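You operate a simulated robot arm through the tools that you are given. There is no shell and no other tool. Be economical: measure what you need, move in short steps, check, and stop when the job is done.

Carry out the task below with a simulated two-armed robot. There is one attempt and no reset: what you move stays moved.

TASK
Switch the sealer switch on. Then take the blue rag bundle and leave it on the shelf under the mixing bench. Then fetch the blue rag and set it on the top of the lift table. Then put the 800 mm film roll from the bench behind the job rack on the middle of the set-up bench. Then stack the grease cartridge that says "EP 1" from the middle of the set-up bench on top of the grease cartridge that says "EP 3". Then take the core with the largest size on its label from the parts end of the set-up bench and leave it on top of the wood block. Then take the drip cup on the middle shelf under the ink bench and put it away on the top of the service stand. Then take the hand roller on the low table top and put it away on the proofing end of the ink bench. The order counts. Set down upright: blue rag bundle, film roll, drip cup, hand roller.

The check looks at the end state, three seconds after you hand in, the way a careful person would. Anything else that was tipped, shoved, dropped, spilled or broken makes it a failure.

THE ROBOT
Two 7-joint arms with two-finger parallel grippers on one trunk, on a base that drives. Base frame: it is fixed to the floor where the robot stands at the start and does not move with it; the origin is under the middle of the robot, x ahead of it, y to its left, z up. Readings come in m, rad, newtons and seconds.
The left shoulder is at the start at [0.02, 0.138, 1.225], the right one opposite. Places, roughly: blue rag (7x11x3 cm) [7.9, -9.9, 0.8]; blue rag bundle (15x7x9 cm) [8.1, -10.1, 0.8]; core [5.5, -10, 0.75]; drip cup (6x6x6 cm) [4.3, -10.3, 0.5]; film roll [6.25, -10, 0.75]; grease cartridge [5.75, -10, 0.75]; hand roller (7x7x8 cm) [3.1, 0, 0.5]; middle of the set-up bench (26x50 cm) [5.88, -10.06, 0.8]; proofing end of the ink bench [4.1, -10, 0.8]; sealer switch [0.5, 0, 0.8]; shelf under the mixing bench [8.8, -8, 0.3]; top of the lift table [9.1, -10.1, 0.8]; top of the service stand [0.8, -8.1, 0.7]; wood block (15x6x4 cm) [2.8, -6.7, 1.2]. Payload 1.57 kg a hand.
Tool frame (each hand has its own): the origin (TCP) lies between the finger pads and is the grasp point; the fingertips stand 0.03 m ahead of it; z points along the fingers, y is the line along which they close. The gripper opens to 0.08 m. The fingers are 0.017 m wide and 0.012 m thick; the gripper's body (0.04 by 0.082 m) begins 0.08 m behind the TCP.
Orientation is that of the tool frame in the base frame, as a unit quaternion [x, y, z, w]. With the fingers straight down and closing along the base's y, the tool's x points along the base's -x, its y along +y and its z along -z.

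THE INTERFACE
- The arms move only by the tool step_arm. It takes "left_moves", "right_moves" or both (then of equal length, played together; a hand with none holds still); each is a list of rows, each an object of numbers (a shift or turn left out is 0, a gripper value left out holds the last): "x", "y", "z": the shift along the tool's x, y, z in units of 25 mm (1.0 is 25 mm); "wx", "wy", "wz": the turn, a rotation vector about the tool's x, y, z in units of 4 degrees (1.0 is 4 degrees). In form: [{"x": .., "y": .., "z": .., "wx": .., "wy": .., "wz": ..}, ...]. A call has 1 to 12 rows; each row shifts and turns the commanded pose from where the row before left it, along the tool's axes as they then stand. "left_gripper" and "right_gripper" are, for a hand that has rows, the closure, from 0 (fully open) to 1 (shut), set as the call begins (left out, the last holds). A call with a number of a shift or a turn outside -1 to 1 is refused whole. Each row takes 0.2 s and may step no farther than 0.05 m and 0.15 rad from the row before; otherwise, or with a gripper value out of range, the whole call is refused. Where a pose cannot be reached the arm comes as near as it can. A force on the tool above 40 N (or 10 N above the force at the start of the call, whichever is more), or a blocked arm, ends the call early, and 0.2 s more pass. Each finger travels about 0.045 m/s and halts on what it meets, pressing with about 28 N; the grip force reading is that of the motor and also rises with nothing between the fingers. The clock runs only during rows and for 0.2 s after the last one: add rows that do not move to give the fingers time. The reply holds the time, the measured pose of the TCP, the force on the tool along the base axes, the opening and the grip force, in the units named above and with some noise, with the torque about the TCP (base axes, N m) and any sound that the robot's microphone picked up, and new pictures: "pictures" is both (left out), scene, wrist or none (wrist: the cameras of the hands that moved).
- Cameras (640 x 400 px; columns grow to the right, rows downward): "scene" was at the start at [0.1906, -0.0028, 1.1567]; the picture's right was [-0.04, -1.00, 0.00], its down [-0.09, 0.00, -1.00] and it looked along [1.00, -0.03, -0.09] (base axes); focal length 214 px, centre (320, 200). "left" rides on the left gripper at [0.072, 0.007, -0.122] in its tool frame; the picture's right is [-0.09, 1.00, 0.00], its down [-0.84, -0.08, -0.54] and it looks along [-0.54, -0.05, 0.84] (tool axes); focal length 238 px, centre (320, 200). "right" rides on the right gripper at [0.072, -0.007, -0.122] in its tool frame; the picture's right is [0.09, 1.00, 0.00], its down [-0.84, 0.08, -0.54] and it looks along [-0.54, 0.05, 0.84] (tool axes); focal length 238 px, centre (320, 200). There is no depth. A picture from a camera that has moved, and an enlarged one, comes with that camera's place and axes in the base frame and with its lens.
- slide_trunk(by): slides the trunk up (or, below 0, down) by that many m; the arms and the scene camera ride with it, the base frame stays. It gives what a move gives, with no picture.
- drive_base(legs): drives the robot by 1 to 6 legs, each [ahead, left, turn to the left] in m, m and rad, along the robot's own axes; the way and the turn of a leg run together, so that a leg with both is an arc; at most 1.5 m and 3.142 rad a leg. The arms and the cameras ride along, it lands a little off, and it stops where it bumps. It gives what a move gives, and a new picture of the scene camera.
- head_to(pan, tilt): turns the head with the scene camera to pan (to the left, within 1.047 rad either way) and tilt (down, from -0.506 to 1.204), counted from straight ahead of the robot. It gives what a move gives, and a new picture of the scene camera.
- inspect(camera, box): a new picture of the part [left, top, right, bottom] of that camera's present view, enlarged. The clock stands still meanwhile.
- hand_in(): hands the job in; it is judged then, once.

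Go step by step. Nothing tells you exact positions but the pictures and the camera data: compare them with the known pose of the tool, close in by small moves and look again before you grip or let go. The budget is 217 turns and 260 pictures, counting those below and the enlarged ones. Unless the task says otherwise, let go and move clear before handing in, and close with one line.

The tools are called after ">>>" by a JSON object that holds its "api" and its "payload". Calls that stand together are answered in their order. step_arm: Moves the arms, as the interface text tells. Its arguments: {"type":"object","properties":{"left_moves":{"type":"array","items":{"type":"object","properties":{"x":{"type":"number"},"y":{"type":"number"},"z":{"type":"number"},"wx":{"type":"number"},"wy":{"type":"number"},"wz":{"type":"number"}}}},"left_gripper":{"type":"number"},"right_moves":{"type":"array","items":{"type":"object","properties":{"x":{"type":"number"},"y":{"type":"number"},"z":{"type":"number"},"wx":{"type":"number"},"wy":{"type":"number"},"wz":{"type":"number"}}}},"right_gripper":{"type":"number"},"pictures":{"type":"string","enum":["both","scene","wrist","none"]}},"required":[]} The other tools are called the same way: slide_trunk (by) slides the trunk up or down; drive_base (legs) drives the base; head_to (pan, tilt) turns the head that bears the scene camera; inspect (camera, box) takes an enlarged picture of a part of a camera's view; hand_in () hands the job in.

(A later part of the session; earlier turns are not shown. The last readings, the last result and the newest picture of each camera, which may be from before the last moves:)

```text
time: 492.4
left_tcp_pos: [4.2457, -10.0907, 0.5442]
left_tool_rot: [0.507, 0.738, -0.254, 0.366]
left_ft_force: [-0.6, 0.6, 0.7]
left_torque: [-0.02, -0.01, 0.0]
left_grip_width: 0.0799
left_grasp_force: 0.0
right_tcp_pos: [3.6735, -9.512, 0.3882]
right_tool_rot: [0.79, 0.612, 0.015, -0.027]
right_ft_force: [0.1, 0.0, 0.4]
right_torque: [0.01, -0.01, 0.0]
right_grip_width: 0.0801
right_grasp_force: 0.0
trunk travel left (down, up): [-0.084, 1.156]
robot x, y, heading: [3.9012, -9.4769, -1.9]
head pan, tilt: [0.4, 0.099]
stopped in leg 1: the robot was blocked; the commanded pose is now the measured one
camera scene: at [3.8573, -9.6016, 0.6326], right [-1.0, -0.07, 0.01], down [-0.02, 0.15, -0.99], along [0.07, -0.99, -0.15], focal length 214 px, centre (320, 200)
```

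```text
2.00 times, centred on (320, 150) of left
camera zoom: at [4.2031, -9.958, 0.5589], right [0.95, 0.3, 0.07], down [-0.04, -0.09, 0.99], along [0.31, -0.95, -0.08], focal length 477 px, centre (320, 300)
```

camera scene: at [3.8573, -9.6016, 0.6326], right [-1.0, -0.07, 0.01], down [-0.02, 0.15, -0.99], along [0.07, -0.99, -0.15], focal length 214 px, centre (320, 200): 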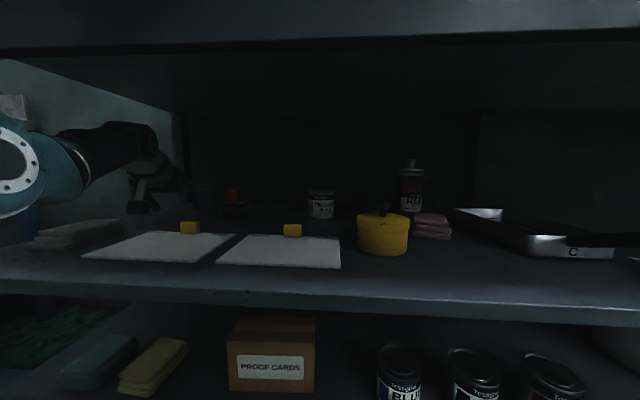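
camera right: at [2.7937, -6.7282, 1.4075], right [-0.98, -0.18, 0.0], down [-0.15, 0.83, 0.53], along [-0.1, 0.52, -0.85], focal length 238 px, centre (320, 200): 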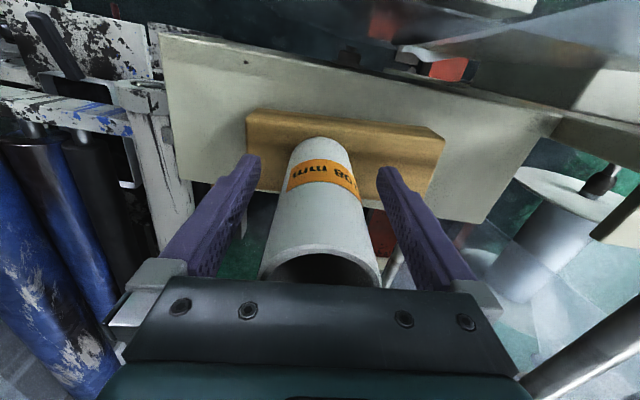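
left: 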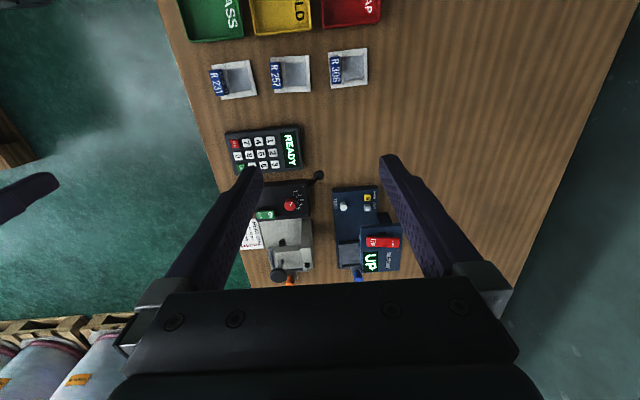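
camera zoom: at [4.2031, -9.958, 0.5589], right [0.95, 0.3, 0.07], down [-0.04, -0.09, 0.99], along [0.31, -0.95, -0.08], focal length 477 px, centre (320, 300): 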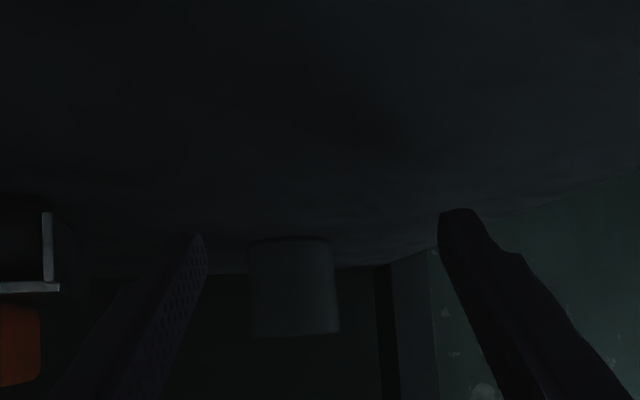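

The base (≈0.6 m square) is blocked by the low shelf at this angle. Better: stand sideways (heading π) so the left shoulder leads toward the bench. Back out along the same line first, then turn.

>>> {"api": "drive_base", "payload": {"legs": [[-0.4, -0.3, 0], [-0.06, 0, 0], [0, 0, -1.228]]}}

>>> {"api": "slide_trunk", "payload": {"by": 0.15}}

>>> {"api": "step_arm", "payload": {"left_moves": [{"z": -0.6, "x": 0.45}, {"y": 1, "wx": -0.45, "wz": -0.316}, {"y": 1, "wx": -0.45, "wz": -0.316}, {"y": 1, "wx": -0.45, "wz": -0.316}, {"y": 1, "wx": -0.45, "wz": -0.316}, {"y": 1, "wx": -0.45, "wz": -0.316}, {"y": 1, "wx": -0.45, "wz": -0.316}, {"y": 1, "wx": -0.45, "wz": -0.316}, {"y": 1, "wx": -0.45, "wz": -0.316}, {"y": 1, "wx": -0.45, "wz": -0.316}, {"y": 1, "wx": -0.45, "wz": -0.316}, {"y": 1, "wx": -0.45, "wz": -0.316}], "pictures": "none"}}

```text
time: 499.0
left_tcp_pos: [3.2733, -9.5237, 0.5809]
left_tool_rot: [0.824, 0.32, -0.437, 0.164]
left_ft_force: [0.4, 0.1, -0.1]
left_torque: [-0.01, 0.0, 0.0]
left_grip_width: 0.08
left_grasp_force: 0.1
right_tcp_pos: [3.5982, -8.7856, 0.3874]
right_tool_rot: [0.998, 0.059, 0.008, -0.001]
right_ft_force: [-0.2, -0.2, 0.4]
right_torque: [0.02, -0.01, 0.02]
right_grip_width: 0.0798
right_grasp_force: 0.0
trunk travel left (down, up): [-0.084, 1.156]
robot x, y, heading: [3.7764, -8.9371, -3.102]
head pan, tilt: [0.4, 0.099]
camera scene: at [3.5908, -8.9812, 0.6402], right [-0.43, 0.9, 0.0], down [0.09, 0.04, -1.0], along [-0.9, -0.43, -0.1], focal length 214 px, centre (320, 200)
```

scene: 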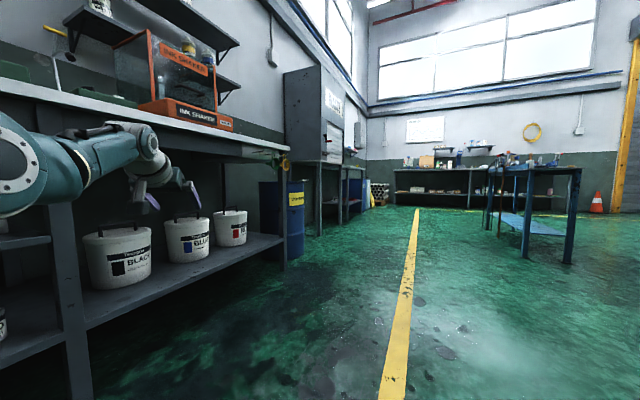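

```text
time: 500.7
left_tcp_pos: [3.2747, -9.5235, 0.7296]
left_tool_rot: [0.824, 0.319, -0.438, 0.164]
left_ft_force: [0.7, 0.1, 0.5]
left_torque: [-0.01, 0.0, -0.02]
left_grip_width: 0.08
left_grasp_force: 0.2
right_tcp_pos: [3.598, -8.785, 0.5382]
right_tool_rot: [0.998, 0.059, 0.008, -0.002]
right_ft_force: [-0.1, 0.1, -0.1]
right_torque: [0.04, -0.01, -0.02]
right_grip_width: 0.08
right_grasp_force: 0.0
trunk travel left (down, up): [-0.234, 1.006]
robot x, y, heading: [3.7771, -8.938, -3.098]
head pan, tilt: [0.4, 0.099]
```

```text
time: 503.3
left_tcp_pos: [3.5073, -9.6756, 0.7255]
left_tool_rot: [0.739, 0.487, -0.393, 0.25]
left_ft_force: [0.5, 1.3, 0.4]
left_torque: [0.0, -0.04, -0.02]
left_grip_width: 0.0801
left_grasp_force: 0.1
right_tcp_pos: [3.599, -8.7846, 0.5381]
right_tool_rot: [0.998, 0.059, 0.008, -0.002]
right_ft_force: [-0.6, -0.4, -0.7]
right_torque: [0.0, 0.01, -0.02]
right_grip_width: 0.0801
right_grasp_force: 0.0
trunk travel left (down, up): [-0.234, 1.006]
robot x, y, heading: [3.7778, -8.9371, -3.096]
head pan, tilt: [0.4, 0.099]
```

>>> {"api": "drive_base", "payload": {"legs": [[0, -0.1, -0.042]]}}

>>> {"api": "step_arm", "payload": {"left_moves": [{"y": 1, "wx": -0.45, "wz": -0.316}, {"y": 1, "wx": -0.45, "wz": -0.316}, {"y": 1, "wx": -0.45, "wz": -0.316}, {"y": 1, "wx": -0.45, "wz": -0.316}, {"y": 1, "wx": -0.45, "wz": -0.316}, {"y": 1, "wx": -0.45, "wz": -0.316}, {"y": 1, "wx": -0.45, "wz": -0.316}, {"y": 1, "wx": -0.45, "wz": -0.316}, {"y": 1, "wx": -0.45, "wz": -0.316}, {"y": 1, "wx": -0.45, "wz": -0.316}, {"y": 1, "wx": -0.45, "wz": -0.316}, {"y": 1, "wx": -0.45, "wz": -0.316}], "pictures": "none"}}

>>> {"api": "step_arm", "payload": {"left_moves": [{"y": 1, "wx": -0.45, "wz": -0.316}, {"y": 1, "wx": -0.45, "wz": -0.316}, {"y": 1, "wx": -0.45, "wz": -0.316}, {"y": 1, "wx": -0.45, "wz": -0.316}, {"y": 1, "wx": -0.45, "wz": -0.316}, {}], "pictures": "none"}}

>>> {"api": "head_to", "payload": {"pan": 1.04, "tilt": 0.1}}

```text
time: 504.5
left_tcp_pos: [3.4727, -9.561, 0.7259]
left_tool_rot: [0.749, 0.47, -0.399, 0.242]
left_ft_force: [0.0, -0.2, 0.6]
left_torque: [0.02, -0.02, -0.02]
left_grip_width: 0.0802
left_grasp_force: 0.1
right_tcp_pos: [3.6041, -8.6752, 0.5388]
right_tool_rot: [0.999, 0.037, 0.008, 0.0]
right_ft_force: [-0.2, 0.4, -0.4]
right_torque: [0.04, 0.02, 0.01]
right_grip_width: 0.0799
right_grasp_force: 0.0
trunk travel left (down, up): [-0.234, 1.006]
robot x, y, heading: [3.7732, -8.8337, 3.143]
head pan, tilt: [0.4, 0.099]
camera scene: at [3.587, -8.8705, 0.7902], right [-0.39, 0.92, 0.0], down [0.09, 0.04, -1.0], along [-0.92, -0.39, -0.1], focal length 214 px, centre (320, 200)
```

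scene: 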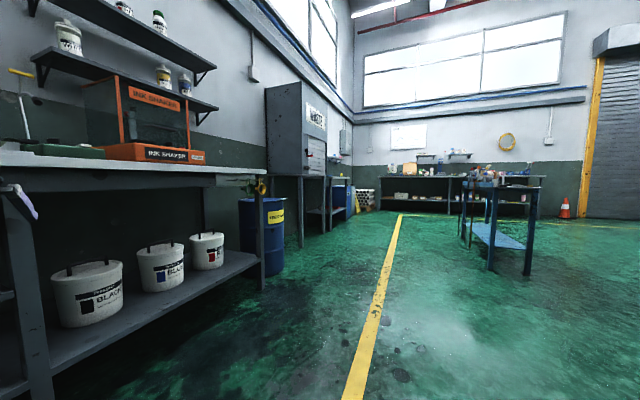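

```text
time: 507.1
left_tcp_pos: [3.76, -9.6321, 0.7199]
left_tool_rot: [0.623, 0.629, -0.333, 0.323]
left_ft_force: [0.3, 0.5, 0.2]
left_torque: [-0.02, 0.01, 0.03]
left_grip_width: 0.0799
left_grasp_force: 0.1
right_tcp_pos: [3.6043, -8.6738, 0.5388]
right_tool_rot: [0.999, 0.038, 0.008, 0.0]
right_ft_force: [-0.8, 0.3, 0.2]
right_torque: [0.02, 0.02, -0.03]
right_grip_width: 0.08
right_grasp_force: 0.0
trunk travel left (down, up): [-0.234, 1.006]
robot x, y, heading: [3.7711, -8.8363, 3.138]
head pan, tilt: [0.4, 0.099]
```

```text
time: 508.5
left_tcp_pos: [3.8856, -9.6241, 0.7189]
left_tool_rot: [0.561, 0.688, -0.299, 0.352]
left_ft_force: [1.2, 0.0, 0.3]
left_torque: [-0.01, -0.02, -0.06]
left_grip_width: 0.0801
left_grasp_force: 0.1
right_tcp_pos: [3.6019, -8.6732, 0.5371]
right_tool_rot: [0.999, 0.037, 0.007, -0.001]
right_ft_force: [0.5, -0.4, 0.0]
right_torque: [0.02, -0.02, -0.02]
right_grip_width: 0.0798
right_grasp_force: 0.1
trunk travel left (down, up): [-0.234, 1.006]
robot x, y, heading: [3.7728, -8.8372, 3.139]
head pan, tilt: [0.4, 0.099]
```

```text
time: 509.5
left_tcp_pos: [3.8861, -9.6238, 0.7191]
left_tool_rot: [0.561, 0.688, -0.299, 0.351]
left_ft_force: [-0.4, -0.5, 0.3]
left_torque: [0.01, 0.0, 0.02]
left_grip_width: 0.08
left_grasp_force: 0.1
right_tcp_pos: [3.6033, -8.6726, 0.5378]
right_tool_rot: [0.999, 0.036, 0.008, -0.002]
right_ft_force: [-0.3, 0.2, -0.8]
right_torque: [0.02, 0.03, 0.01]
right_grip_width: 0.0802
right_grasp_force: 0.0
trunk travel left (down, up): [-0.234, 1.006]
robot x, y, heading: [3.7733, -8.833, 3.138]
head pan, tilt: [1.04, 0.099]
camera scene: at [3.6251, -8.9136, 0.7902], right [-0.86, 0.51, 0.0], down [0.05, 0.09, -1.0], along [-0.51, -0.86, -0.1], focal length 214 px, centre (320, 200)
```

scene: 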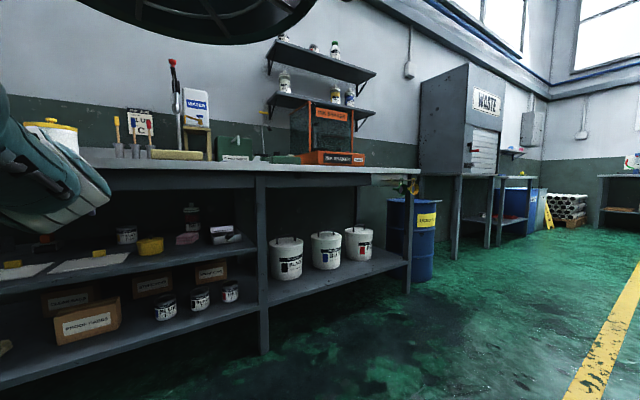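

The sideways pose gives enough reach. Extend slightly, lower, line up in x, and enter partway.

>>> {"api": "step_arm", "payload": {"left_moves": [{"z": 0.41, "x": -0.28}, {"z": 0.41, "x": -0.28}, {}], "pictures": "none"}}

>>> {"api": "drive_base", "payload": {"legs": [[-0.39, 0, 0]]}}

>>> {"api": "slide_trunk", "payload": {"by": -0.135}}

>>> {"api": "inspect", "payload": {"camera": "left", "box": [160, 50, 480, 250]}}

```text
time: 510.3
left_tcp_pos: [3.8905, -9.6473, 0.7185]
left_tool_rot: [0.56, 0.687, -0.3, 0.352]
left_ft_force: [0.2, -0.3, 0.2]
left_torque: [-0.04, 0.0, 0.02]
left_grip_width: 0.0801
left_grasp_force: 0.1
right_tcp_pos: [3.6027, -8.6733, 0.5393]
right_tool_rot: [0.999, 0.038, 0.008, -0.001]
right_ft_force: [0.3, 0.0, 0.6]
right_torque: [0.0, 0.0, -0.03]
right_grip_width: 0.0799
right_grasp_force: 0.0
trunk travel left (down, up): [-0.234, 1.006]
robot x, y, heading: [3.7749, -8.8337, 3.136]
head pan, tilt: [1.04, 0.099]
```

```text
time: 512.8
left_tcp_pos: [4.2884, -9.6456, 0.7182]
left_tool_rot: [0.558, 0.689, -0.298, 0.352]
left_ft_force: [-0.4, 0.7, 0.2]
left_torque: [0.0, 0.0, 0.0]
left_grip_width: 0.08
left_grasp_force: 0.0
right_tcp_pos: [3.9955, -8.6745, 0.5383]
right_tool_rot: [0.999, 0.041, 0.007, -0.002]
right_ft_force: [-0.3, 0.3, -0.4]
right_torque: [-0.01, 0.01, -0.01]
right_grip_width: 0.0802
right_grasp_force: 0.1
trunk travel left (down, up): [-0.234, 1.006]
robot x, y, heading: [4.1654, -8.8366, -3.14]
head pan, tilt: [1.04, 0.099]
camera scene: at [4.0188, -8.9141, 0.7902], right [-0.86, 0.5, 0.0], down [0.05, 0.09, -1.0], along [-0.5, -0.86, -0.1], focal length 214 px, centre (320, 200)
```

scene: 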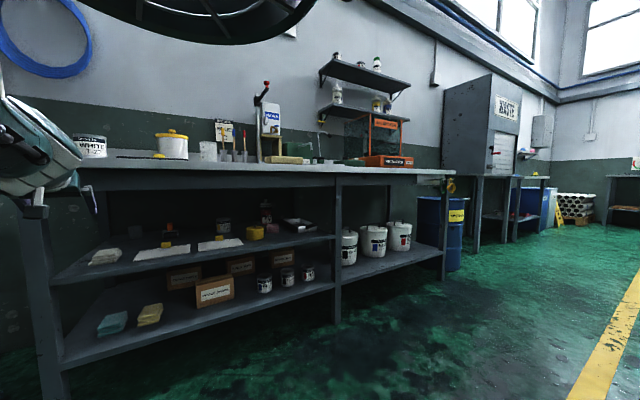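

```text
time: 514.4
left_tcp_pos: [4.2888, -9.6473, 0.5844]
left_tool_rot: [0.558, 0.69, -0.298, 0.353]
left_ft_force: [-0.2, 0.3, 0.1]
left_torque: [-0.02, 0.0, 0.01]
left_grip_width: 0.0798
left_grasp_force: 0.0
right_tcp_pos: [3.9953, -8.6754, 0.4042]
right_tool_rot: [0.999, 0.041, 0.008, -0.001]
right_ft_force: [0.3, 0.3, -0.3]
right_torque: [-0.01, -0.01, -0.02]
right_grip_width: 0.0799
right_grasp_force: 0.1
trunk travel left (down, up): [-0.099, 1.141]
robot x, y, heading: [4.1677, -8.8386, -3.134]
head pan, tilt: [1.04, 0.099]
```

```text
2.00 times, centred on (320, 150) of left
camera zoom: at [4.2676, -9.507, 0.5938], right [0.99, 0.15, 0.06], down [-0.05, -0.05, 1.0], along [0.15, -0.99, -0.04], focal length 477 px, centre (320, 300)
```

zoom: 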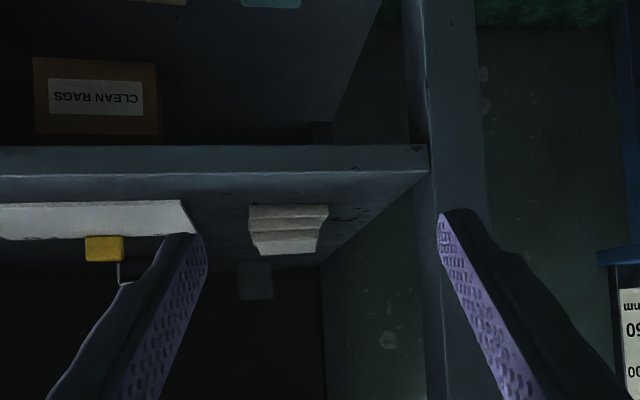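

Cup directly ahead; the rag (top z≈0.536) will pass below the hand. Strafe in 0.45 m.

>>> {"api": "drive_base", "payload": {"legs": [[0.006, 0.45, 0]]}}

>>> {"api": "inspect", "payload": {"camera": "left", "box": [160, 50, 480, 250]}}

```text
time: 517.1
left_tcp_pos: [4.2779, -10.0875, 0.5834]
left_tool_rot: [0.561, 0.688, -0.299, 0.351]
left_ft_force: [-0.7, 0.2, 0.4]
left_torque: [0.03, 0.0, 0.02]
left_grip_width: 0.0799
left_grasp_force: 0.1
right_tcp_pos: [3.9901, -9.1139, 0.4045]
right_tool_rot: [0.999, 0.038, 0.007, -0.001]
right_ft_force: [-0.7, -0.4, 0.1]
right_torque: [0.03, -0.04, 0.01]
right_grip_width: 0.0801
right_grasp_force: 0.0
trunk travel left (down, up): [-0.099, 1.141]
robot x, y, heading: [4.1617, -9.2755, 3.139]
head pan, tilt: [1.04, 0.099]
camera scene: at [4.0127, -9.3543, 0.6552], right [-0.86, 0.51, 0.0], down [0.05, 0.09, -0.99], along [-0.51, -0.86, -0.1], focal length 214 px, centre (320, 200)
```

scene: 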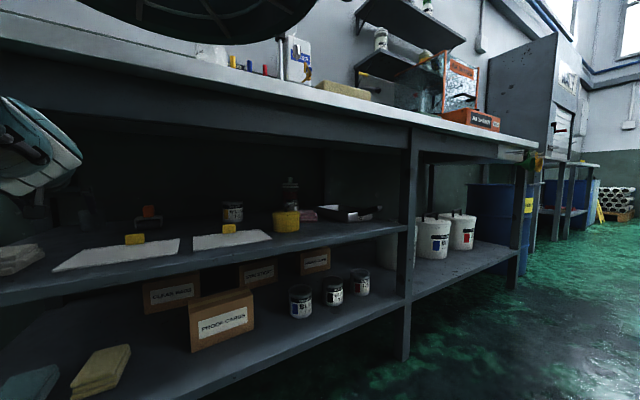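

```text
2.00 times, centred on (320, 150) of left
camera zoom: at [4.2582, -9.9483, 0.5931], right [0.99, 0.14, 0.06], down [-0.05, -0.05, 1.0], along [0.14, -0.99, -0.04], focal length 477 px, centre (320, 300)
```

zoom: 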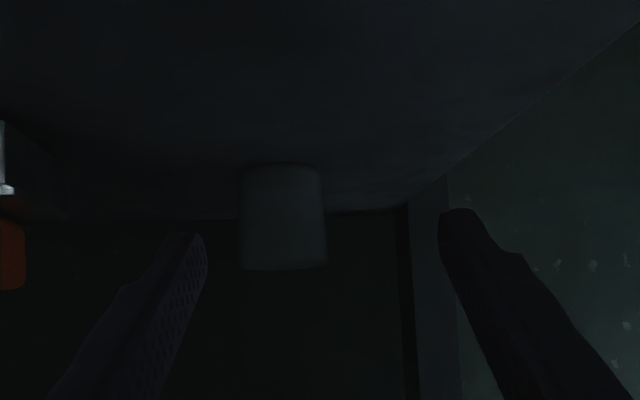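

Aligned (cup ≈[4.280, −10.248]). Advance 8 cm, lower 3 cm, and look.

>>> {"api": "drive_base", "payload": {"legs": [[0, 0.085, 0]]}}

>>> {"api": "slide_trunk", "payload": {"by": -0.03}}

>>> {"api": "inspect", "payload": {"camera": "left", "box": [160, 50, 480, 250]}}

```text
time: 518.2
left_tcp_pos: [4.2801, -10.1728, 0.5818]
left_tool_rot: [0.56, 0.688, -0.299, 0.352]
left_ft_force: [0.5, -0.3, -0.7]
left_torque: [-0.02, 0.0, 0.02]
left_grip_width: 0.0799
left_grasp_force: 0.1
right_tcp_pos: [3.9891, -9.2012, 0.4044]
right_tool_rot: [0.999, 0.039, 0.007, -0.002]
right_ft_force: [-0.5, 0.5, 1.1]
right_torque: [-0.02, 0.01, -0.01]
right_grip_width: 0.08
right_grasp_force: 0.1
trunk travel left (down, up): [-0.099, 1.141]
robot x, y, heading: [4.1591, -9.3644, 3.145]
head pan, tilt: [1.04, 0.099]
camera scene: at [4.0127, -9.4412, 0.6551], right [-0.86, 0.51, 0.0], down [0.05, 0.09, -0.99], along [-0.5, -0.86, -0.1], focal length 214 px, centre (320, 200)
```

scene: 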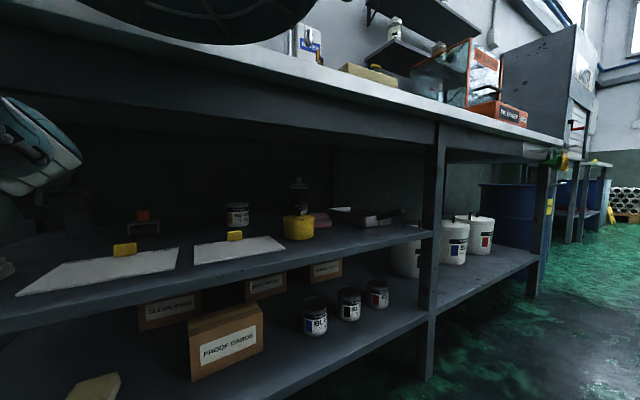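

```text
time: 518.9
left_tcp_pos: [4.2797, -10.1761, 0.5532]
left_tool_rot: [0.56, 0.688, -0.299, 0.352]
left_ft_force: [-0.5, 0.2, -0.2]
left_torque: [0.03, 0.02, 0.0]
left_grip_width: 0.0797
left_grasp_force: 0.0
right_tcp_pos: [3.9902, -9.2046, 0.3737]
right_tool_rot: [0.999, 0.038, 0.006, -0.002]
right_ft_force: [-0.1, -0.2, 0.1]
right_torque: [0.03, -0.01, 0.0]
right_grip_width: 0.08
right_grasp_force: 0.0
trunk travel left (down, up): [-0.069, 1.171]
robot x, y, heading: [4.1611, -9.3638, 3.141]
head pan, tilt: [1.04, 0.099]
```

```text
2.00 times, centred on (320, 150) of left
camera zoom: at [4.2594, -10.0371, 0.5637], right [0.99, 0.14, 0.06], down [-0.05, -0.05, 1.0], along [0.15, -0.99, -0.04], focal length 477 px, centre (320, 300)
```

zoom: 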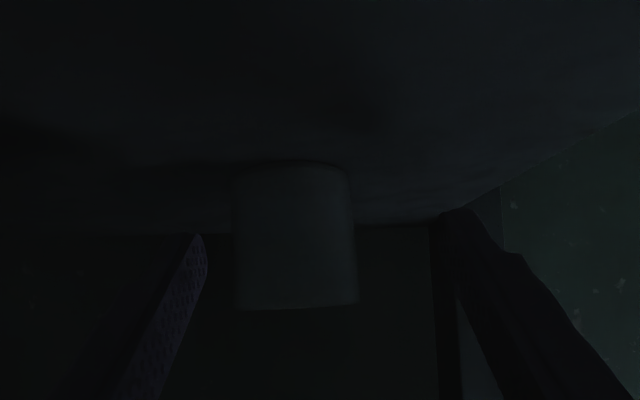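

>>> {"api": "drive_base", "payload": {"legs": [[0, 0.075, 0]]}}

>>> {"api": "slide_trunk", "payload": {"by": -0.013}}

>>> {"api": "inspect", "payload": {"camera": "left", "box": [160, 50, 480, 250]}}

```text
time: 520.1
left_tcp_pos: [4.2793, -10.1793, 0.5275]
left_tool_rot: [0.564, 0.691, -0.287, 0.349]
left_ft_force: [-0.1, 1.4, -0.2]
left_torque: [-0.03, -0.01, -0.04]
left_grip_width: 0.08
left_grasp_force: 0.1
right_tcp_pos: [3.989, -9.1964, 0.3805]
right_tool_rot: [0.999, 0.038, 0.007, -0.024]
right_ft_force: [0.1, 0.0, -0.3]
right_torque: [0.0, 0.0, 0.02]
right_grip_width: 0.08
right_grasp_force: 0.1
trunk travel left (down, up): [-0.069, 1.171]
robot x, y, heading: [4.1624, -9.4235, -3.142]
head pan, tilt: [1.04, 0.099]
stopped in leg 1: the robot was blocked; the commanded pose is now the measured one
camera scene: at [4.0123, -9.448, 0.6221], right [-0.86, 0.51, 0.02], down [0.05, 0.13, -0.99], along [-0.5, -0.85, -0.14], focal length 214 px, centre (320, 200)
```

scene: 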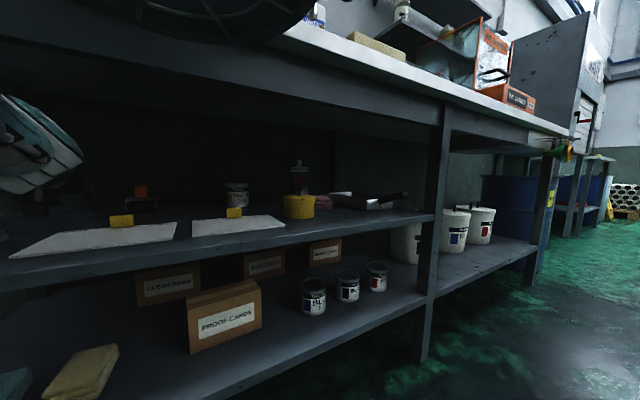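

```text
time: 520.6
left_tcp_pos: [4.2812, -10.1827, 0.5246]
left_tool_rot: [0.562, 0.688, -0.291, 0.355]
left_ft_force: [0.8, 0.6, 0.3]
left_torque: [-0.02, -0.01, 0.01]
left_grip_width: 0.0799
left_grasp_force: 0.1
right_tcp_pos: [3.9884, -9.1988, 0.3707]
right_tool_rot: [0.999, 0.038, 0.008, -0.023]
right_ft_force: [-0.3, 0.4, -0.3]
right_torque: [0.02, 0.02, -0.02]
right_grip_width: 0.0801
right_grasp_force: 0.1
trunk travel left (down, up): [-0.06, 1.18]
robot x, y, heading: [4.1616, -9.4236, -3.14]
head pan, tilt: [1.04, 0.099]
stopped: the force on the tool passed its limit at 80 N (the readings are from after the stop); the commanded pose is now the measured one
```

```text
2.00 times, centred on (320, 150) of left
camera zoom: at [4.2599, -10.0432, 0.5362], right [0.99, 0.15, 0.07], down [-0.07, -0.06, 1.0], along [0.15, -0.99, -0.04], focal length 477 px, centre (320, 300)
```

zoom: 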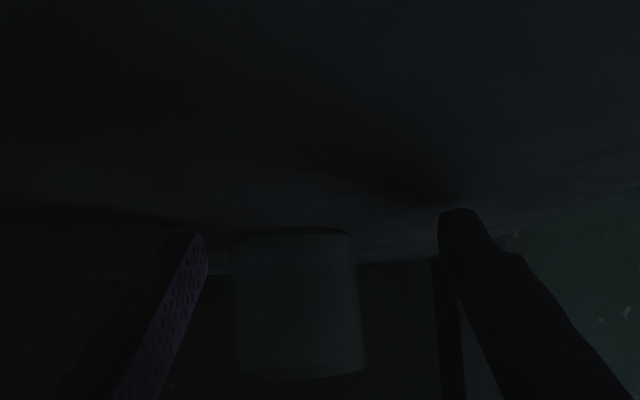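

The base is blocked ~7 cm short. I relieve contact (raise, back off slightly), then extend the arm the rest of the way.

>>> {"api": "slide_trunk", "payload": {"by": 0.03}}

>>> {"api": "drive_base", "payload": {"legs": [[0, -0.012, 0]]}}

>>> {"api": "step_arm", "payload": {"left_moves": [{"z": 0.41, "x": -0.28}, {"z": 0.41, "x": -0.28}, {"z": 0.41, "x": -0.28}, {}], "pictures": "none"}}

```text
time: 521.4
left_tcp_pos: [4.2808, -10.182, 0.5536]
left_tool_rot: [0.563, 0.688, -0.291, 0.354]
left_ft_force: [0.1, 0.3, 0.2]
left_torque: [-0.02, 0.0, 0.0]
left_grip_width: 0.0801
left_grasp_force: 0.1
right_tcp_pos: [3.9885, -9.1964, 0.4033]
right_tool_rot: [0.999, 0.038, 0.008, -0.024]
right_ft_force: [0.0, 0.3, -0.5]
right_torque: [-0.01, 0.04, -0.01]
right_grip_width: 0.0797
right_grasp_force: 0.1
trunk travel left (down, up): [-0.09, 1.15]
robot x, y, heading: [4.161, -9.4274, -3.142]
head pan, tilt: [1.04, 0.099]
```

```text
time: 522.1
left_tcp_pos: [4.2809, -10.1849, 0.5627]
left_tool_rot: [0.56, 0.687, -0.293, 0.358]
left_ft_force: [0.1, 0.0, 0.7]
left_torque: [-0.03, -0.02, -0.01]
left_grip_width: 0.08
left_grasp_force: 0.0
right_tcp_pos: [3.9895, -9.2009, 0.4009]
right_tool_rot: [0.999, 0.038, 0.008, -0.02]
right_ft_force: [-0.4, 0.4, 0.2]
right_torque: [-0.01, 0.02, -0.03]
right_grip_width: 0.08
right_grasp_force: 0.1
trunk travel left (down, up): [-0.09, 1.15]
robot x, y, heading: [4.1614, -9.4151, -3.136]
head pan, tilt: [1.04, 0.099]
camera scene: at [4.0116, -9.4501, 0.6448], right [-0.86, 0.51, 0.02], down [0.05, 0.12, -0.99], along [-0.5, -0.85, -0.13], focal length 214 px, centre (320, 200)
```

scene: 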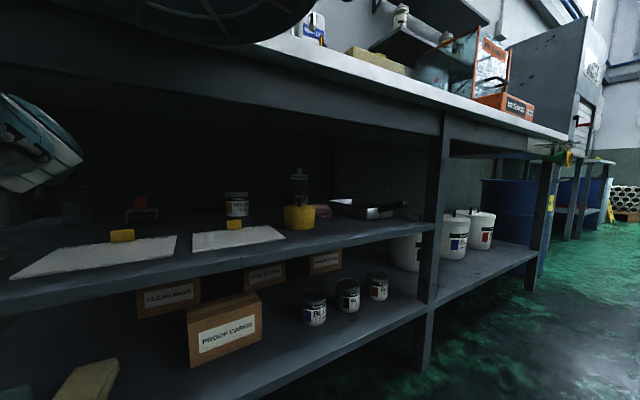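

```text
time: 523.3
left_tcp_pos: [4.28, -10.1855, 0.565]
left_tool_rot: [0.56, 0.686, -0.295, 0.358]
left_ft_force: [0.1, 0.1, 0.3]
left_torque: [0.02, 0.01, 0.01]
left_grip_width: 0.0799
left_grasp_force: 0.1
left hand out of reach, approached as far as the arm can: row 1, 2, 3
right_tcp_pos: [3.9872, -9.2024, 0.4011]
right_tool_rot: [0.999, 0.037, 0.008, -0.018]
right_ft_force: [0.0, -1.0, 0.1]
right_torque: [-0.05, 0.0, 0.02]
right_grip_width: 0.0801
right_grasp_force: 0.2
trunk travel left (down, up): [-0.09, 1.15]
robot x, y, heading: [4.1606, -9.4117, -3.142]
head pan, tilt: [1.04, 0.099]
stopped in row 4 (left hand): the arm was blocked; the commanded pose is now the measured one
```

The base reading moved while the upper body didn't, so the arm itself (wrist/elbow) is touching the bench underside. I back out 0.15 m, flatten the tool by 10° to lower the wrist, and re-extend.

>>> {"api": "drive_base", "payload": {"legs": [[0, -0.2, 0]]}}

>>> {"api": "step_arm", "payload": {"left_moves": [{"wy": -0.9}, {"wy": -0.9}, {"wy": -0.8}, {}], "pictures": "scene"}}

```text
time: 524.9
left_tcp_pos: [4.2819, -10.0326, 0.5916]
left_tool_rot: [0.554, 0.681, -0.306, 0.368]
left_ft_force: [0.7, 0.2, -0.2]
left_torque: [0.04, -0.02, 0.01]
left_grip_width: 0.08
left_grasp_force: 0.0
right_tcp_pos: [3.9886, -9.0564, 0.3948]
right_tool_rot: [0.999, 0.039, 0.008, -0.001]
right_ft_force: [-0.4, -0.2, -0.3]
right_torque: [0.05, -0.02, -0.01]
right_grip_width: 0.0801
right_grasp_force: 0.0
trunk travel left (down, up): [-0.09, 1.15]
robot x, y, heading: [4.1607, -9.2162, -3.139]
head pan, tilt: [1.04, 0.099]
camera scene: at [4.0125, -9.2959, 0.6465], right [-0.86, 0.5, 0.0], down [0.05, 0.08, -1.0], along [-0.5, -0.86, -0.1], focal length 214 px, centre (320, 200)
```

scene: 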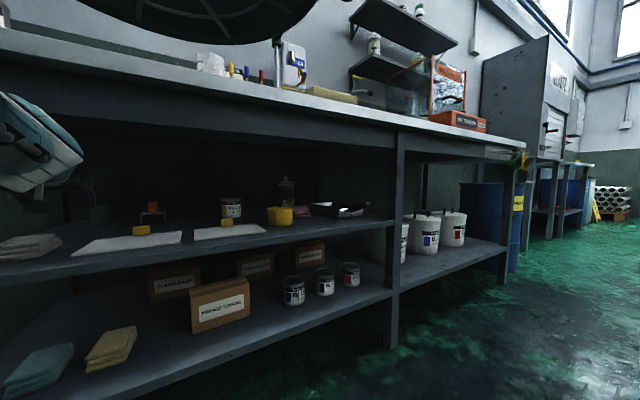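

```text
time: 525.9
left_tcp_pos: [4.2829, -10.0302, 0.5912]
left_tool_rot: [0.524, 0.645, -0.355, 0.428]
left_ft_force: [-0.4, 0.6, 0.0]
left_torque: [-0.07, 0.01, 0.02]
left_grip_width: 0.0797
left_grasp_force: 0.0
right_tcp_pos: [3.9885, -9.0541, 0.3954]
right_tool_rot: [0.999, 0.039, 0.009, -0.001]
right_ft_force: [0.3, -0.7, 0.3]
right_torque: [0.03, 0.0, 0.0]
right_grip_width: 0.0797
right_grasp_force: 0.1
trunk travel left (down, up): [-0.09, 1.15]
robot x, y, heading: [4.1592, -9.2178, -3.141]
head pan, tilt: [1.04, 0.099]
camera scene: at [4.0124, -9.2938, 0.6463], right [-0.86, 0.5, 0.0], down [0.05, 0.09, -1.0], along [-0.5, -0.86, -0.1], focal length 214 px, centre (320, 200)
```

scene: 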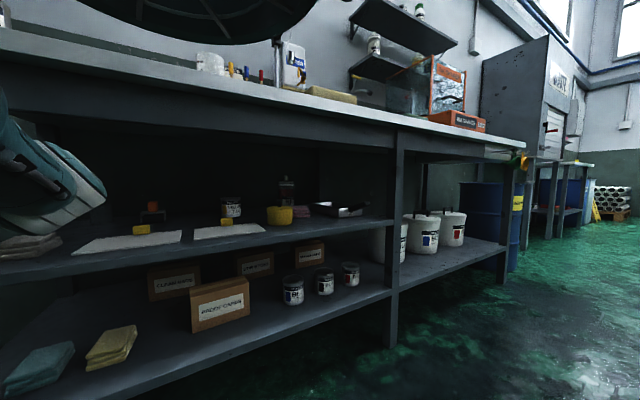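

The elbow now sits lower (z≈0.64) and will clear the apron. Advance again: 0.13 m first.

>>> {"api": "drive_base", "payload": {"legs": [[0, 0.13, 0]]}}

>>> {"api": "slide_trunk", "payload": {"by": -0.035}}

>>> {"api": "inspect", "payload": {"camera": "left", "box": [160, 50, 480, 250]}}

```text
time: 527.2
left_tcp_pos: [4.2825, -10.1557, 0.5889]
left_tool_rot: [0.524, 0.646, -0.353, 0.428]
left_ft_force: [-0.2, 0.4, -0.3]
left_torque: [-0.01, -0.02, 0.0]
left_grip_width: 0.0802
left_grasp_force: 0.0
right_tcp_pos: [3.9893, -9.1796, 0.3943]
right_tool_rot: [0.999, 0.039, 0.009, -0.002]
right_ft_force: [0.0, 0.1, 1.1]
right_torque: [-0.04, 0.02, -0.03]
right_grip_width: 0.0802
right_grasp_force: 0.1
trunk travel left (down, up): [-0.09, 1.15]
robot x, y, heading: [4.1592, -9.3414, -3.14]
head pan, tilt: [1.04, 0.099]
camera scene: at [4.0127, -9.4196, 0.6462], right [-0.86, 0.5, 0.0], down [0.05, 0.09, -0.99], along [-0.5, -0.86, -0.1], focal length 214 px, centre (320, 200)
```

scene: 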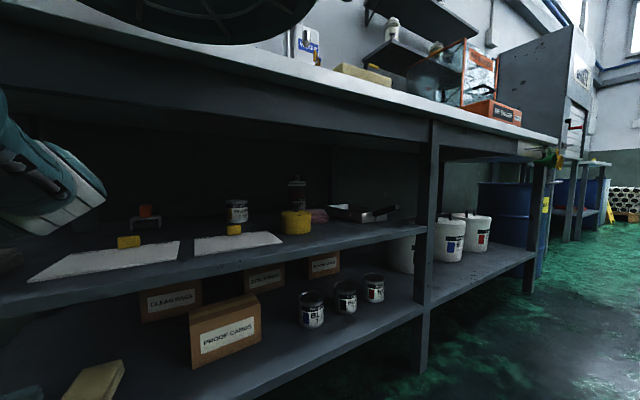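

```text
time: 528.0
left_tcp_pos: [4.2829, -10.1578, 0.5548]
left_tool_rot: [0.523, 0.646, -0.354, 0.429]
left_ft_force: [0.4, -0.4, 0.5]
left_torque: [-0.01, 0.01, -0.01]
left_grip_width: 0.08
left_grasp_force: 0.2
right_tcp_pos: [3.9893, -9.1816, 0.3592]
right_tool_rot: [0.999, 0.039, 0.008, -0.002]
right_ft_force: [0.0, -0.4, 0.3]
right_torque: [-0.01, 0.01, 0.0]
right_grip_width: 0.0802
right_grasp_force: 0.0
trunk travel left (down, up): [-0.055, 1.185]
robot x, y, heading: [4.1595, -9.3475, -3.135]
head pan, tilt: [1.04, 0.099]
```

```text
2.00 times, centred on (320, 150) of left
camera zoom: at [4.262, -10.0199, 0.5345], right [0.98, 0.17, 0.08], down [-0.1, 0.16, 0.98], along [0.15, -0.97, 0.18], focal length 477 px, centre (320, 300)
```

zoom: 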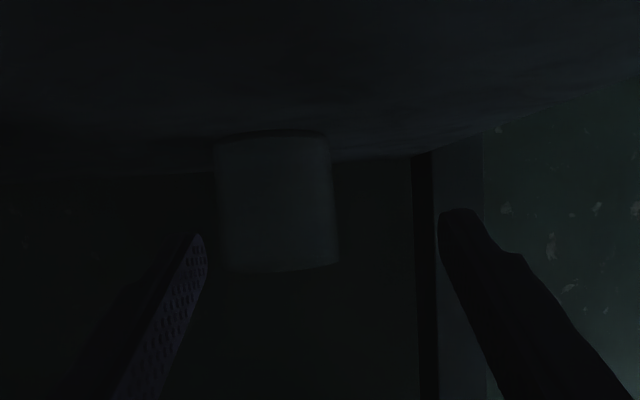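

>>> {"api": "drive_base", "payload": {"legs": [[0, 0.08, 0]]}}

>>> {"api": "slide_trunk", "payload": {"by": -0.006}}

>>> {"api": "inspect", "payload": {"camera": "left", "box": [160, 50, 480, 250]}}

```text
time: 529.0
left_tcp_pos: [4.2842, -10.1887, 0.537]
left_tool_rot: [0.529, 0.649, -0.347, 0.423]
left_ft_force: [0.5, -0.7, 0.2]
left_torque: [0.02, 0.01, 0.04]
left_grip_width: 0.0801
left_grasp_force: 0.1
right_tcp_pos: [3.9928, -9.2073, 0.3622]
right_tool_rot: [0.999, 0.037, 0.008, -0.014]
right_ft_force: [-0.3, 0.7, -0.2]
right_torque: [0.01, -0.01, -0.01]
right_grip_width: 0.0803
right_grasp_force: 0.0
trunk travel left (down, up): [-0.055, 1.185]
robot x, y, heading: [4.1616, -9.4027, -3.143]
head pan, tilt: [1.04, 0.099]
stopped in leg 1: the robot was blocked; the commanded pose is now the measured one
camera scene: at [4.0147, -9.4527, 0.6097], right [-0.86, 0.51, 0.01], down [0.05, 0.11, -0.99], along [-0.5, -0.86, -0.12], focal length 214 px, centre (320, 200)
```

scene: 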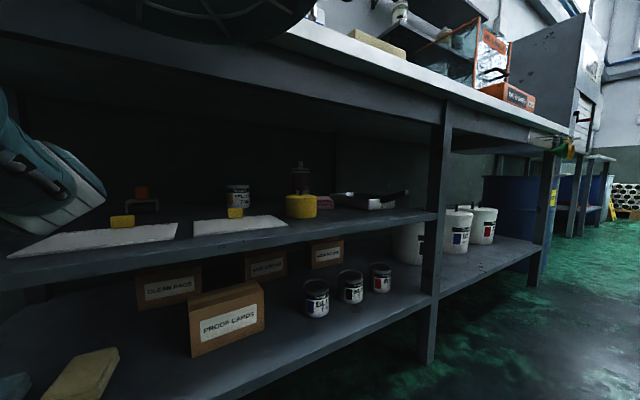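

```text
time: 529.6
left_tcp_pos: [4.2824, -10.2062, 0.5369]
left_tool_rot: [0.527, 0.647, -0.351, 0.425]
left_ft_force: [0.8, 0.4, 8.5]
left_torque: [1.22, 0.25, -0.06]
left_grip_width: 0.08
left_grasp_force: 0.0
right_tcp_pos: [3.9905, -9.2284, 0.3508]
right_tool_rot: [0.999, 0.038, 0.008, -0.007]
right_ft_force: [-0.3, 1.3, 0.3]
right_torque: [-0.04, 0.02, 0.02]
right_grip_width: 0.0798
right_grasp_force: 0.0
trunk travel left (down, up): [-0.049, 1.191]
robot x, y, heading: [4.1618, -9.4077, -3.143]
head pan, tilt: [1.04, 0.099]
```

```text
2.00 times, centred on (320, 150) of left
camera zoom: at [4.2618, -10.068, 0.5167], right [0.98, 0.16, 0.08], down [-0.1, 0.15, 0.98], along [0.15, -0.97, 0.17], focal length 477 px, centre (320, 300)
```

zoom: 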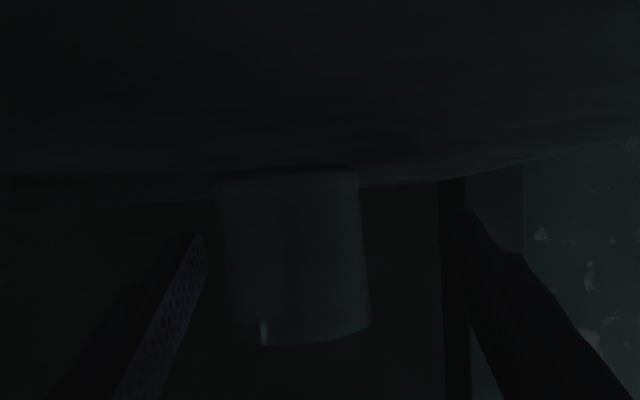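

The base itself is stopped by the low shelf, leaving ~3–4 cm. The arm still has slack, so I'll lift 1 cm off the shelf and extend forward.

>>> {"api": "step_arm", "payload": {"left_moves": [{"x": -0.44, "z": -0.18}, {"z": 0.37, "x": -0.15}, {"z": 0.37, "x": -0.15}, {"z": 0.37, "x": -0.15}, {}], "pictures": "none"}}

>>> {"api": "inspect", "payload": {"camera": "left", "box": [160, 50, 480, 250]}}

```text
time: 530.8
left_tcp_pos: [4.2879, -10.2266, 0.5485]
left_tool_rot: [0.526, 0.647, -0.351, 0.425]
left_ft_force: [-0.5, 0.0, 1.0]
left_torque: [0.02, 0.02, -0.03]
left_grip_width: 0.0798
left_grasp_force: 0.1
left hand out of reach, approached as far as the arm can: row 4
right_tcp_pos: [3.9903, -9.2279, 0.3501]
right_tool_rot: [0.999, 0.039, 0.008, -0.007]
right_ft_force: [-0.5, 0.6, -0.6]
right_torque: [-0.01, 0.02, -0.01]
right_grip_width: 0.0799
right_grasp_force: 0.0
trunk travel left (down, up): [-0.049, 1.191]
robot x, y, heading: [4.1611, -9.401, -3.138]
head pan, tilt: [1.04, 0.099]
```

```text
2.00 times, centred on (320, 150) of left
camera zoom: at [4.2659, -10.088, 0.5288], right [0.98, 0.16, 0.08], down [-0.1, 0.15, 0.98], along [0.15, -0.97, 0.17], focal length 477 px, centre (320, 300)
```

zoom: 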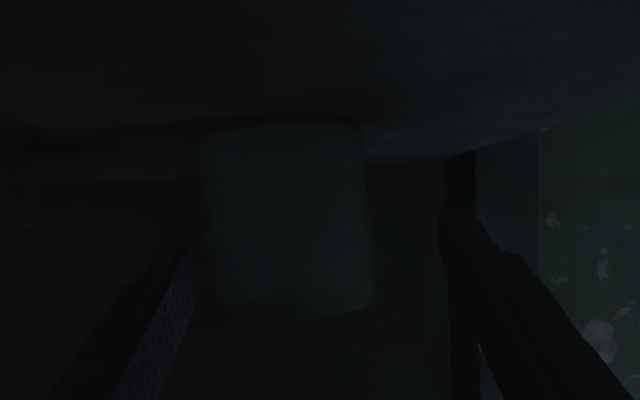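

Fingertips now straddle beyond the cup's axis; centre laterally by 1 cm, then close.

>>> {"api": "step_arm", "payload": {"left_moves": [{"y": -0.2}, {"y": -0.2}, {}], "pictures": "none"}}

>>> {"api": "inspect", "payload": {"camera": "left", "box": [160, 50, 480, 250]}}

```text
time: 531.6
left_tcp_pos: [4.2762, -10.2292, 0.5478]
left_tool_rot: [0.526, 0.648, -0.351, 0.425]
left_ft_force: [-0.5, 0.0, -0.5]
left_torque: [0.02, -0.03, 0.02]
left_grip_width: 0.0801
left_grasp_force: 0.0
right_tcp_pos: [3.99, -9.228, 0.3506]
right_tool_rot: [0.999, 0.039, 0.008, -0.007]
right_ft_force: [-0.7, 0.1, -0.5]
right_torque: [-0.01, 0.01, 0.0]
right_grip_width: 0.0801
right_grasp_force: 0.0
trunk travel left (down, up): [-0.049, 1.191]
robot x, y, heading: [4.1606, -9.4043, -3.142]
head pan, tilt: [1.04, 0.099]
```

```text
2.00 times, centred on (320, 150) of left
camera zoom: at [4.2559, -10.0902, 0.5286], right [0.98, 0.16, 0.08], down [-0.1, 0.15, 0.98], along [0.15, -0.97, 0.17], focal length 477 px, centre (320, 300)
```

zoom: 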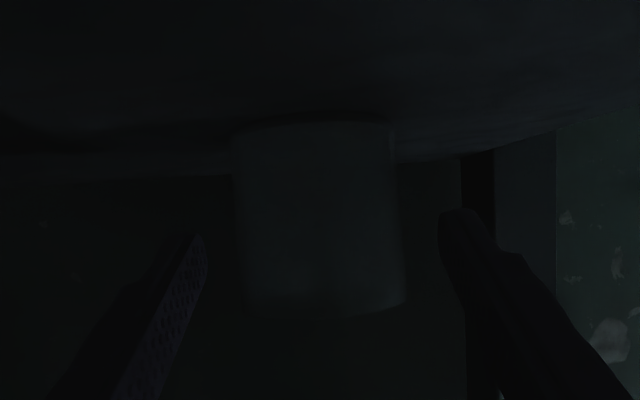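

Centred. Close.

>>> {"api": "step_arm", "payload": {"left_moves": [{}, {}, {}, {}, {}], "left_gripper": 1, "pictures": "none"}}

>>> {"api": "inspect", "payload": {"camera": "left", "box": [160, 50, 480, 250]}}

```text
time: 532.8
left_tcp_pos: [4.2772, -10.228, 0.5483]
left_tool_rot: [0.527, 0.647, -0.351, 0.425]
left_ft_force: [-0.1, -0.2, 1.3]
left_torque: [-0.01, -0.05, -0.02]
left_grip_width: 0.0539
left_grasp_force: 28.0
right_tcp_pos: [3.9901, -9.2287, 0.351]
right_tool_rot: [0.999, 0.038, 0.008, -0.008]
right_ft_force: [-0.4, 0.1, 0.3]
right_torque: [0.02, -0.02, 0.03]
right_grip_width: 0.08
right_grasp_force: 0.0
trunk travel left (down, up): [-0.049, 1.191]
robot x, y, heading: [4.1603, -9.4057, -3.138]
head pan, tilt: [1.04, 0.099]
```

```text
2.00 times, centred on (320, 150) of left
camera zoom: at [4.2559, -10.0902, 0.5287], right [0.98, 0.16, 0.08], down [-0.1, 0.15, 0.98], along [0.15, -0.97, 0.17], focal length 477 px, centre (320, 300)
```

zoom: 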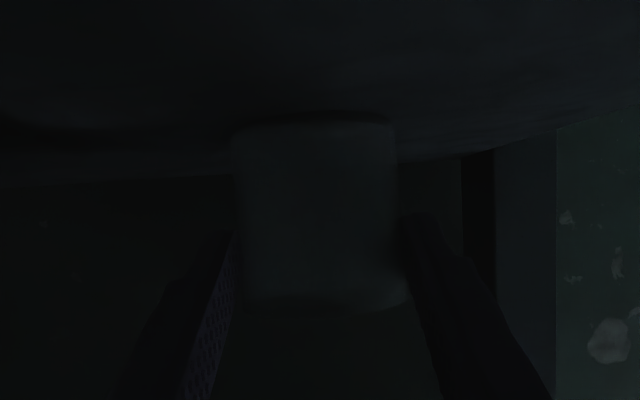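

Gripped. Lift 3.5 cm, then back out, sliding slightly toward −x to pass beside the rag.

>>> {"api": "slide_trunk", "payload": {"by": 0.035}}

>>> {"api": "drive_base", "payload": {"legs": [[0, -0.06, 0], [0.06, -0.1, 0]]}}

>>> {"api": "inspect", "payload": {"camera": "left", "box": [0, 0, 640, 400]}}

```text
time: 533.8
left_tcp_pos: [4.2772, -10.2284, 0.5476]
left_tool_rot: [0.527, 0.647, -0.351, 0.425]
left_ft_force: [-0.5, -0.6, 0.9]
left_torque: [0.01, -0.03, -0.02]
left_grip_width: 0.0536
left_grasp_force: 28.0
right_tcp_pos: [3.99, -9.227, 0.3506]
right_tool_rot: [0.999, 0.039, 0.008, -0.009]
right_ft_force: [0.2, 0.7, 0.7]
right_torque: [-0.02, -0.01, 0.07]
right_grip_width: 0.0799
right_grasp_force: 0.1
trunk travel left (down, up): [-0.045, 1.195]
robot x, y, heading: [4.1647, -9.4092, -3.14]
head pan, tilt: [1.04, 0.099]
stopped: the arm was blocked; the commanded pose is now the measured one
```

```text
time: 535.4
left_tcp_pos: [4.2543, -10.2148, 0.5609]
left_tool_rot: [0.525, 0.644, -0.355, 0.43]
left_ft_force: [1.0, 0.0, -0.4]
left_torque: [0.03, 0.07, -0.05]
left_grip_width: 0.0536
left_grasp_force: 28.2
right_tcp_pos: [3.9674, -9.2163, 0.3504]
right_tool_rot: [0.999, 0.039, 0.009, -0.001]
right_ft_force: [0.5, -0.2, -0.6]
right_torque: [0.03, 0.08, 0.0]
right_grip_width: 0.0801
right_grasp_force: 0.1
trunk travel left (down, up): [-0.045, 1.195]
robot x, y, heading: [4.1363, -9.3735, -3.142]
head pan, tilt: [1.04, 0.099]
stopped in leg 2: the robot was blocked; the commanded pose is now the measured one
camera scene: at [3.9897, -9.4562, 0.6028], right [-0.86, 0.5, 0.0], down [0.05, 0.08, -1.0], along [-0.5, -0.86, -0.1], focal length 214 px, centre (320, 200)
```

scene: 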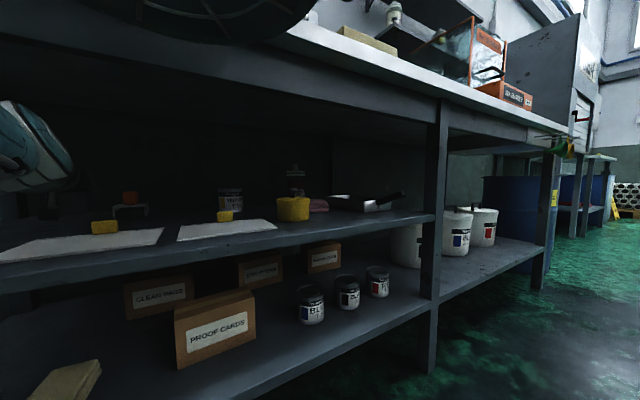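

```text
1.00 times, centred on (320, 200) of left (not enlarged: the box is as wide or as high as the picture)
camera zoom: at [4.2331, -10.076, 0.5395], right [0.98, 0.16, 0.08], down [-0.11, 0.16, 0.98], along [0.15, -0.97, 0.18], focal length 238 px, centre (320, 200)
```

zoom: 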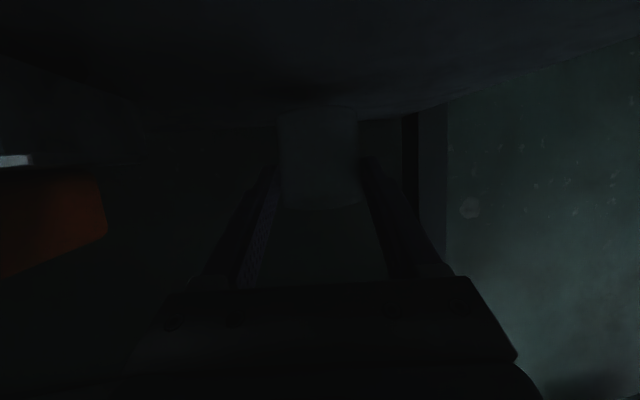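

Lifting and backing are blocked—likely the elbow has risen behind the apron. Pull the hand back with the arm so the elbow drops.

>>> {"api": "step_arm", "payload": {"left_moves": [{"z": -0.37, "x": 0.13}, {"z": -0.37, "x": 0.13}, {"z": -0.37, "x": 0.13}, {"z": -0.37, "x": 0.13}, {"z": -0.37, "x": 0.13}, {}], "pictures": "scene"}}

```text
time: 536.8
left_tcp_pos: [4.2403, -10.1607, 0.5596]
left_tool_rot: [0.524, 0.646, -0.353, 0.428]
left_ft_force: [0.3, -0.4, -0.6]
left_torque: [0.0, 0.0, -0.02]
left_grip_width: 0.0531
left_grasp_force: 28.2
right_tcp_pos: [3.9622, -9.212, 0.3483]
right_tool_rot: [0.999, 0.039, 0.007, -0.003]
right_ft_force: [-0.7, -0.5, -0.2]
right_torque: [-0.02, 0.04, 0.01]
right_grip_width: 0.0799
right_grasp_force: 0.0
trunk travel left (down, up): [-0.045, 1.195]
robot x, y, heading: [4.1317, -9.3743, -3.141]
head pan, tilt: [1.04, 0.099]
camera scene: at [3.9853, -9.4531, 0.6012], right [-0.86, 0.5, 0.0], down [0.05, 0.09, -1.0], along [-0.5, -0.86, -0.1], focal length 214 px, centre (320, 200)
```

scene: 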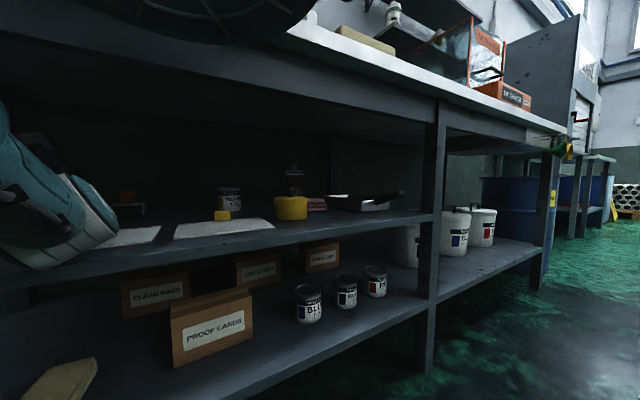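

>>> {"api": "slide_trunk", "payload": {"by": 0.03}}

>>> {"api": "drive_base", "payload": {"legs": [[0, -0.15, 0]]}}

```text
time: 537.5
left_tcp_pos: [4.2395, -10.1604, 0.5882]
left_tool_rot: [0.525, 0.646, -0.354, 0.428]
left_ft_force: [-0.1, -0.4, 0.0]
left_torque: [0.01, 0.0, -0.01]
left_grip_width: 0.0535
left_grasp_force: 27.9
right_tcp_pos: [3.9619, -9.2124, 0.3793]
right_tool_rot: [0.999, 0.039, 0.007, -0.003]
right_ft_force: [-0.1, 0.4, 0.9]
right_torque: [-0.02, 0.0, -0.01]
right_grip_width: 0.0799
right_grasp_force: 0.0
trunk travel left (down, up): [-0.075, 1.165]
robot x, y, heading: [4.1295, -9.3692, -3.14]
head pan, tilt: [1.04, 0.099]
```

```text
time: 538.9
left_tcp_pos: [4.2394, -10.0161, 0.5893]
left_tool_rot: [0.524, 0.645, -0.354, 0.428]
left_ft_force: [0.4, -0.1, -0.1]
left_torque: [0.02, -0.02, -0.02]
left_grip_width: 0.0535
left_grasp_force: 28.0
right_tcp_pos: [3.9625, -9.0674, 0.379]
right_tool_rot: [0.999, 0.039, 0.007, -0.001]
right_ft_force: [-1.1, -0.2, -0.2]
right_torque: [-0.02, 0.0, 0.01]
right_grip_width: 0.08
right_grasp_force: 0.1
trunk travel left (down, up): [-0.075, 1.165]
robot x, y, heading: [4.137, -9.2262, -3.14]
head pan, tilt: [1.04, 0.099]
camera scene: at [3.9851, -9.3068, 0.6313], right [-0.86, 0.5, 0.0], down [0.05, 0.08, -1.0], along [-0.5, -0.86, -0.1], focal length 214 px, centre (320, 200)
```

scene: 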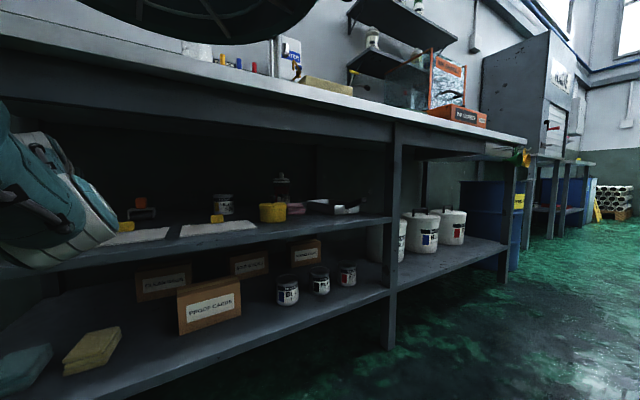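

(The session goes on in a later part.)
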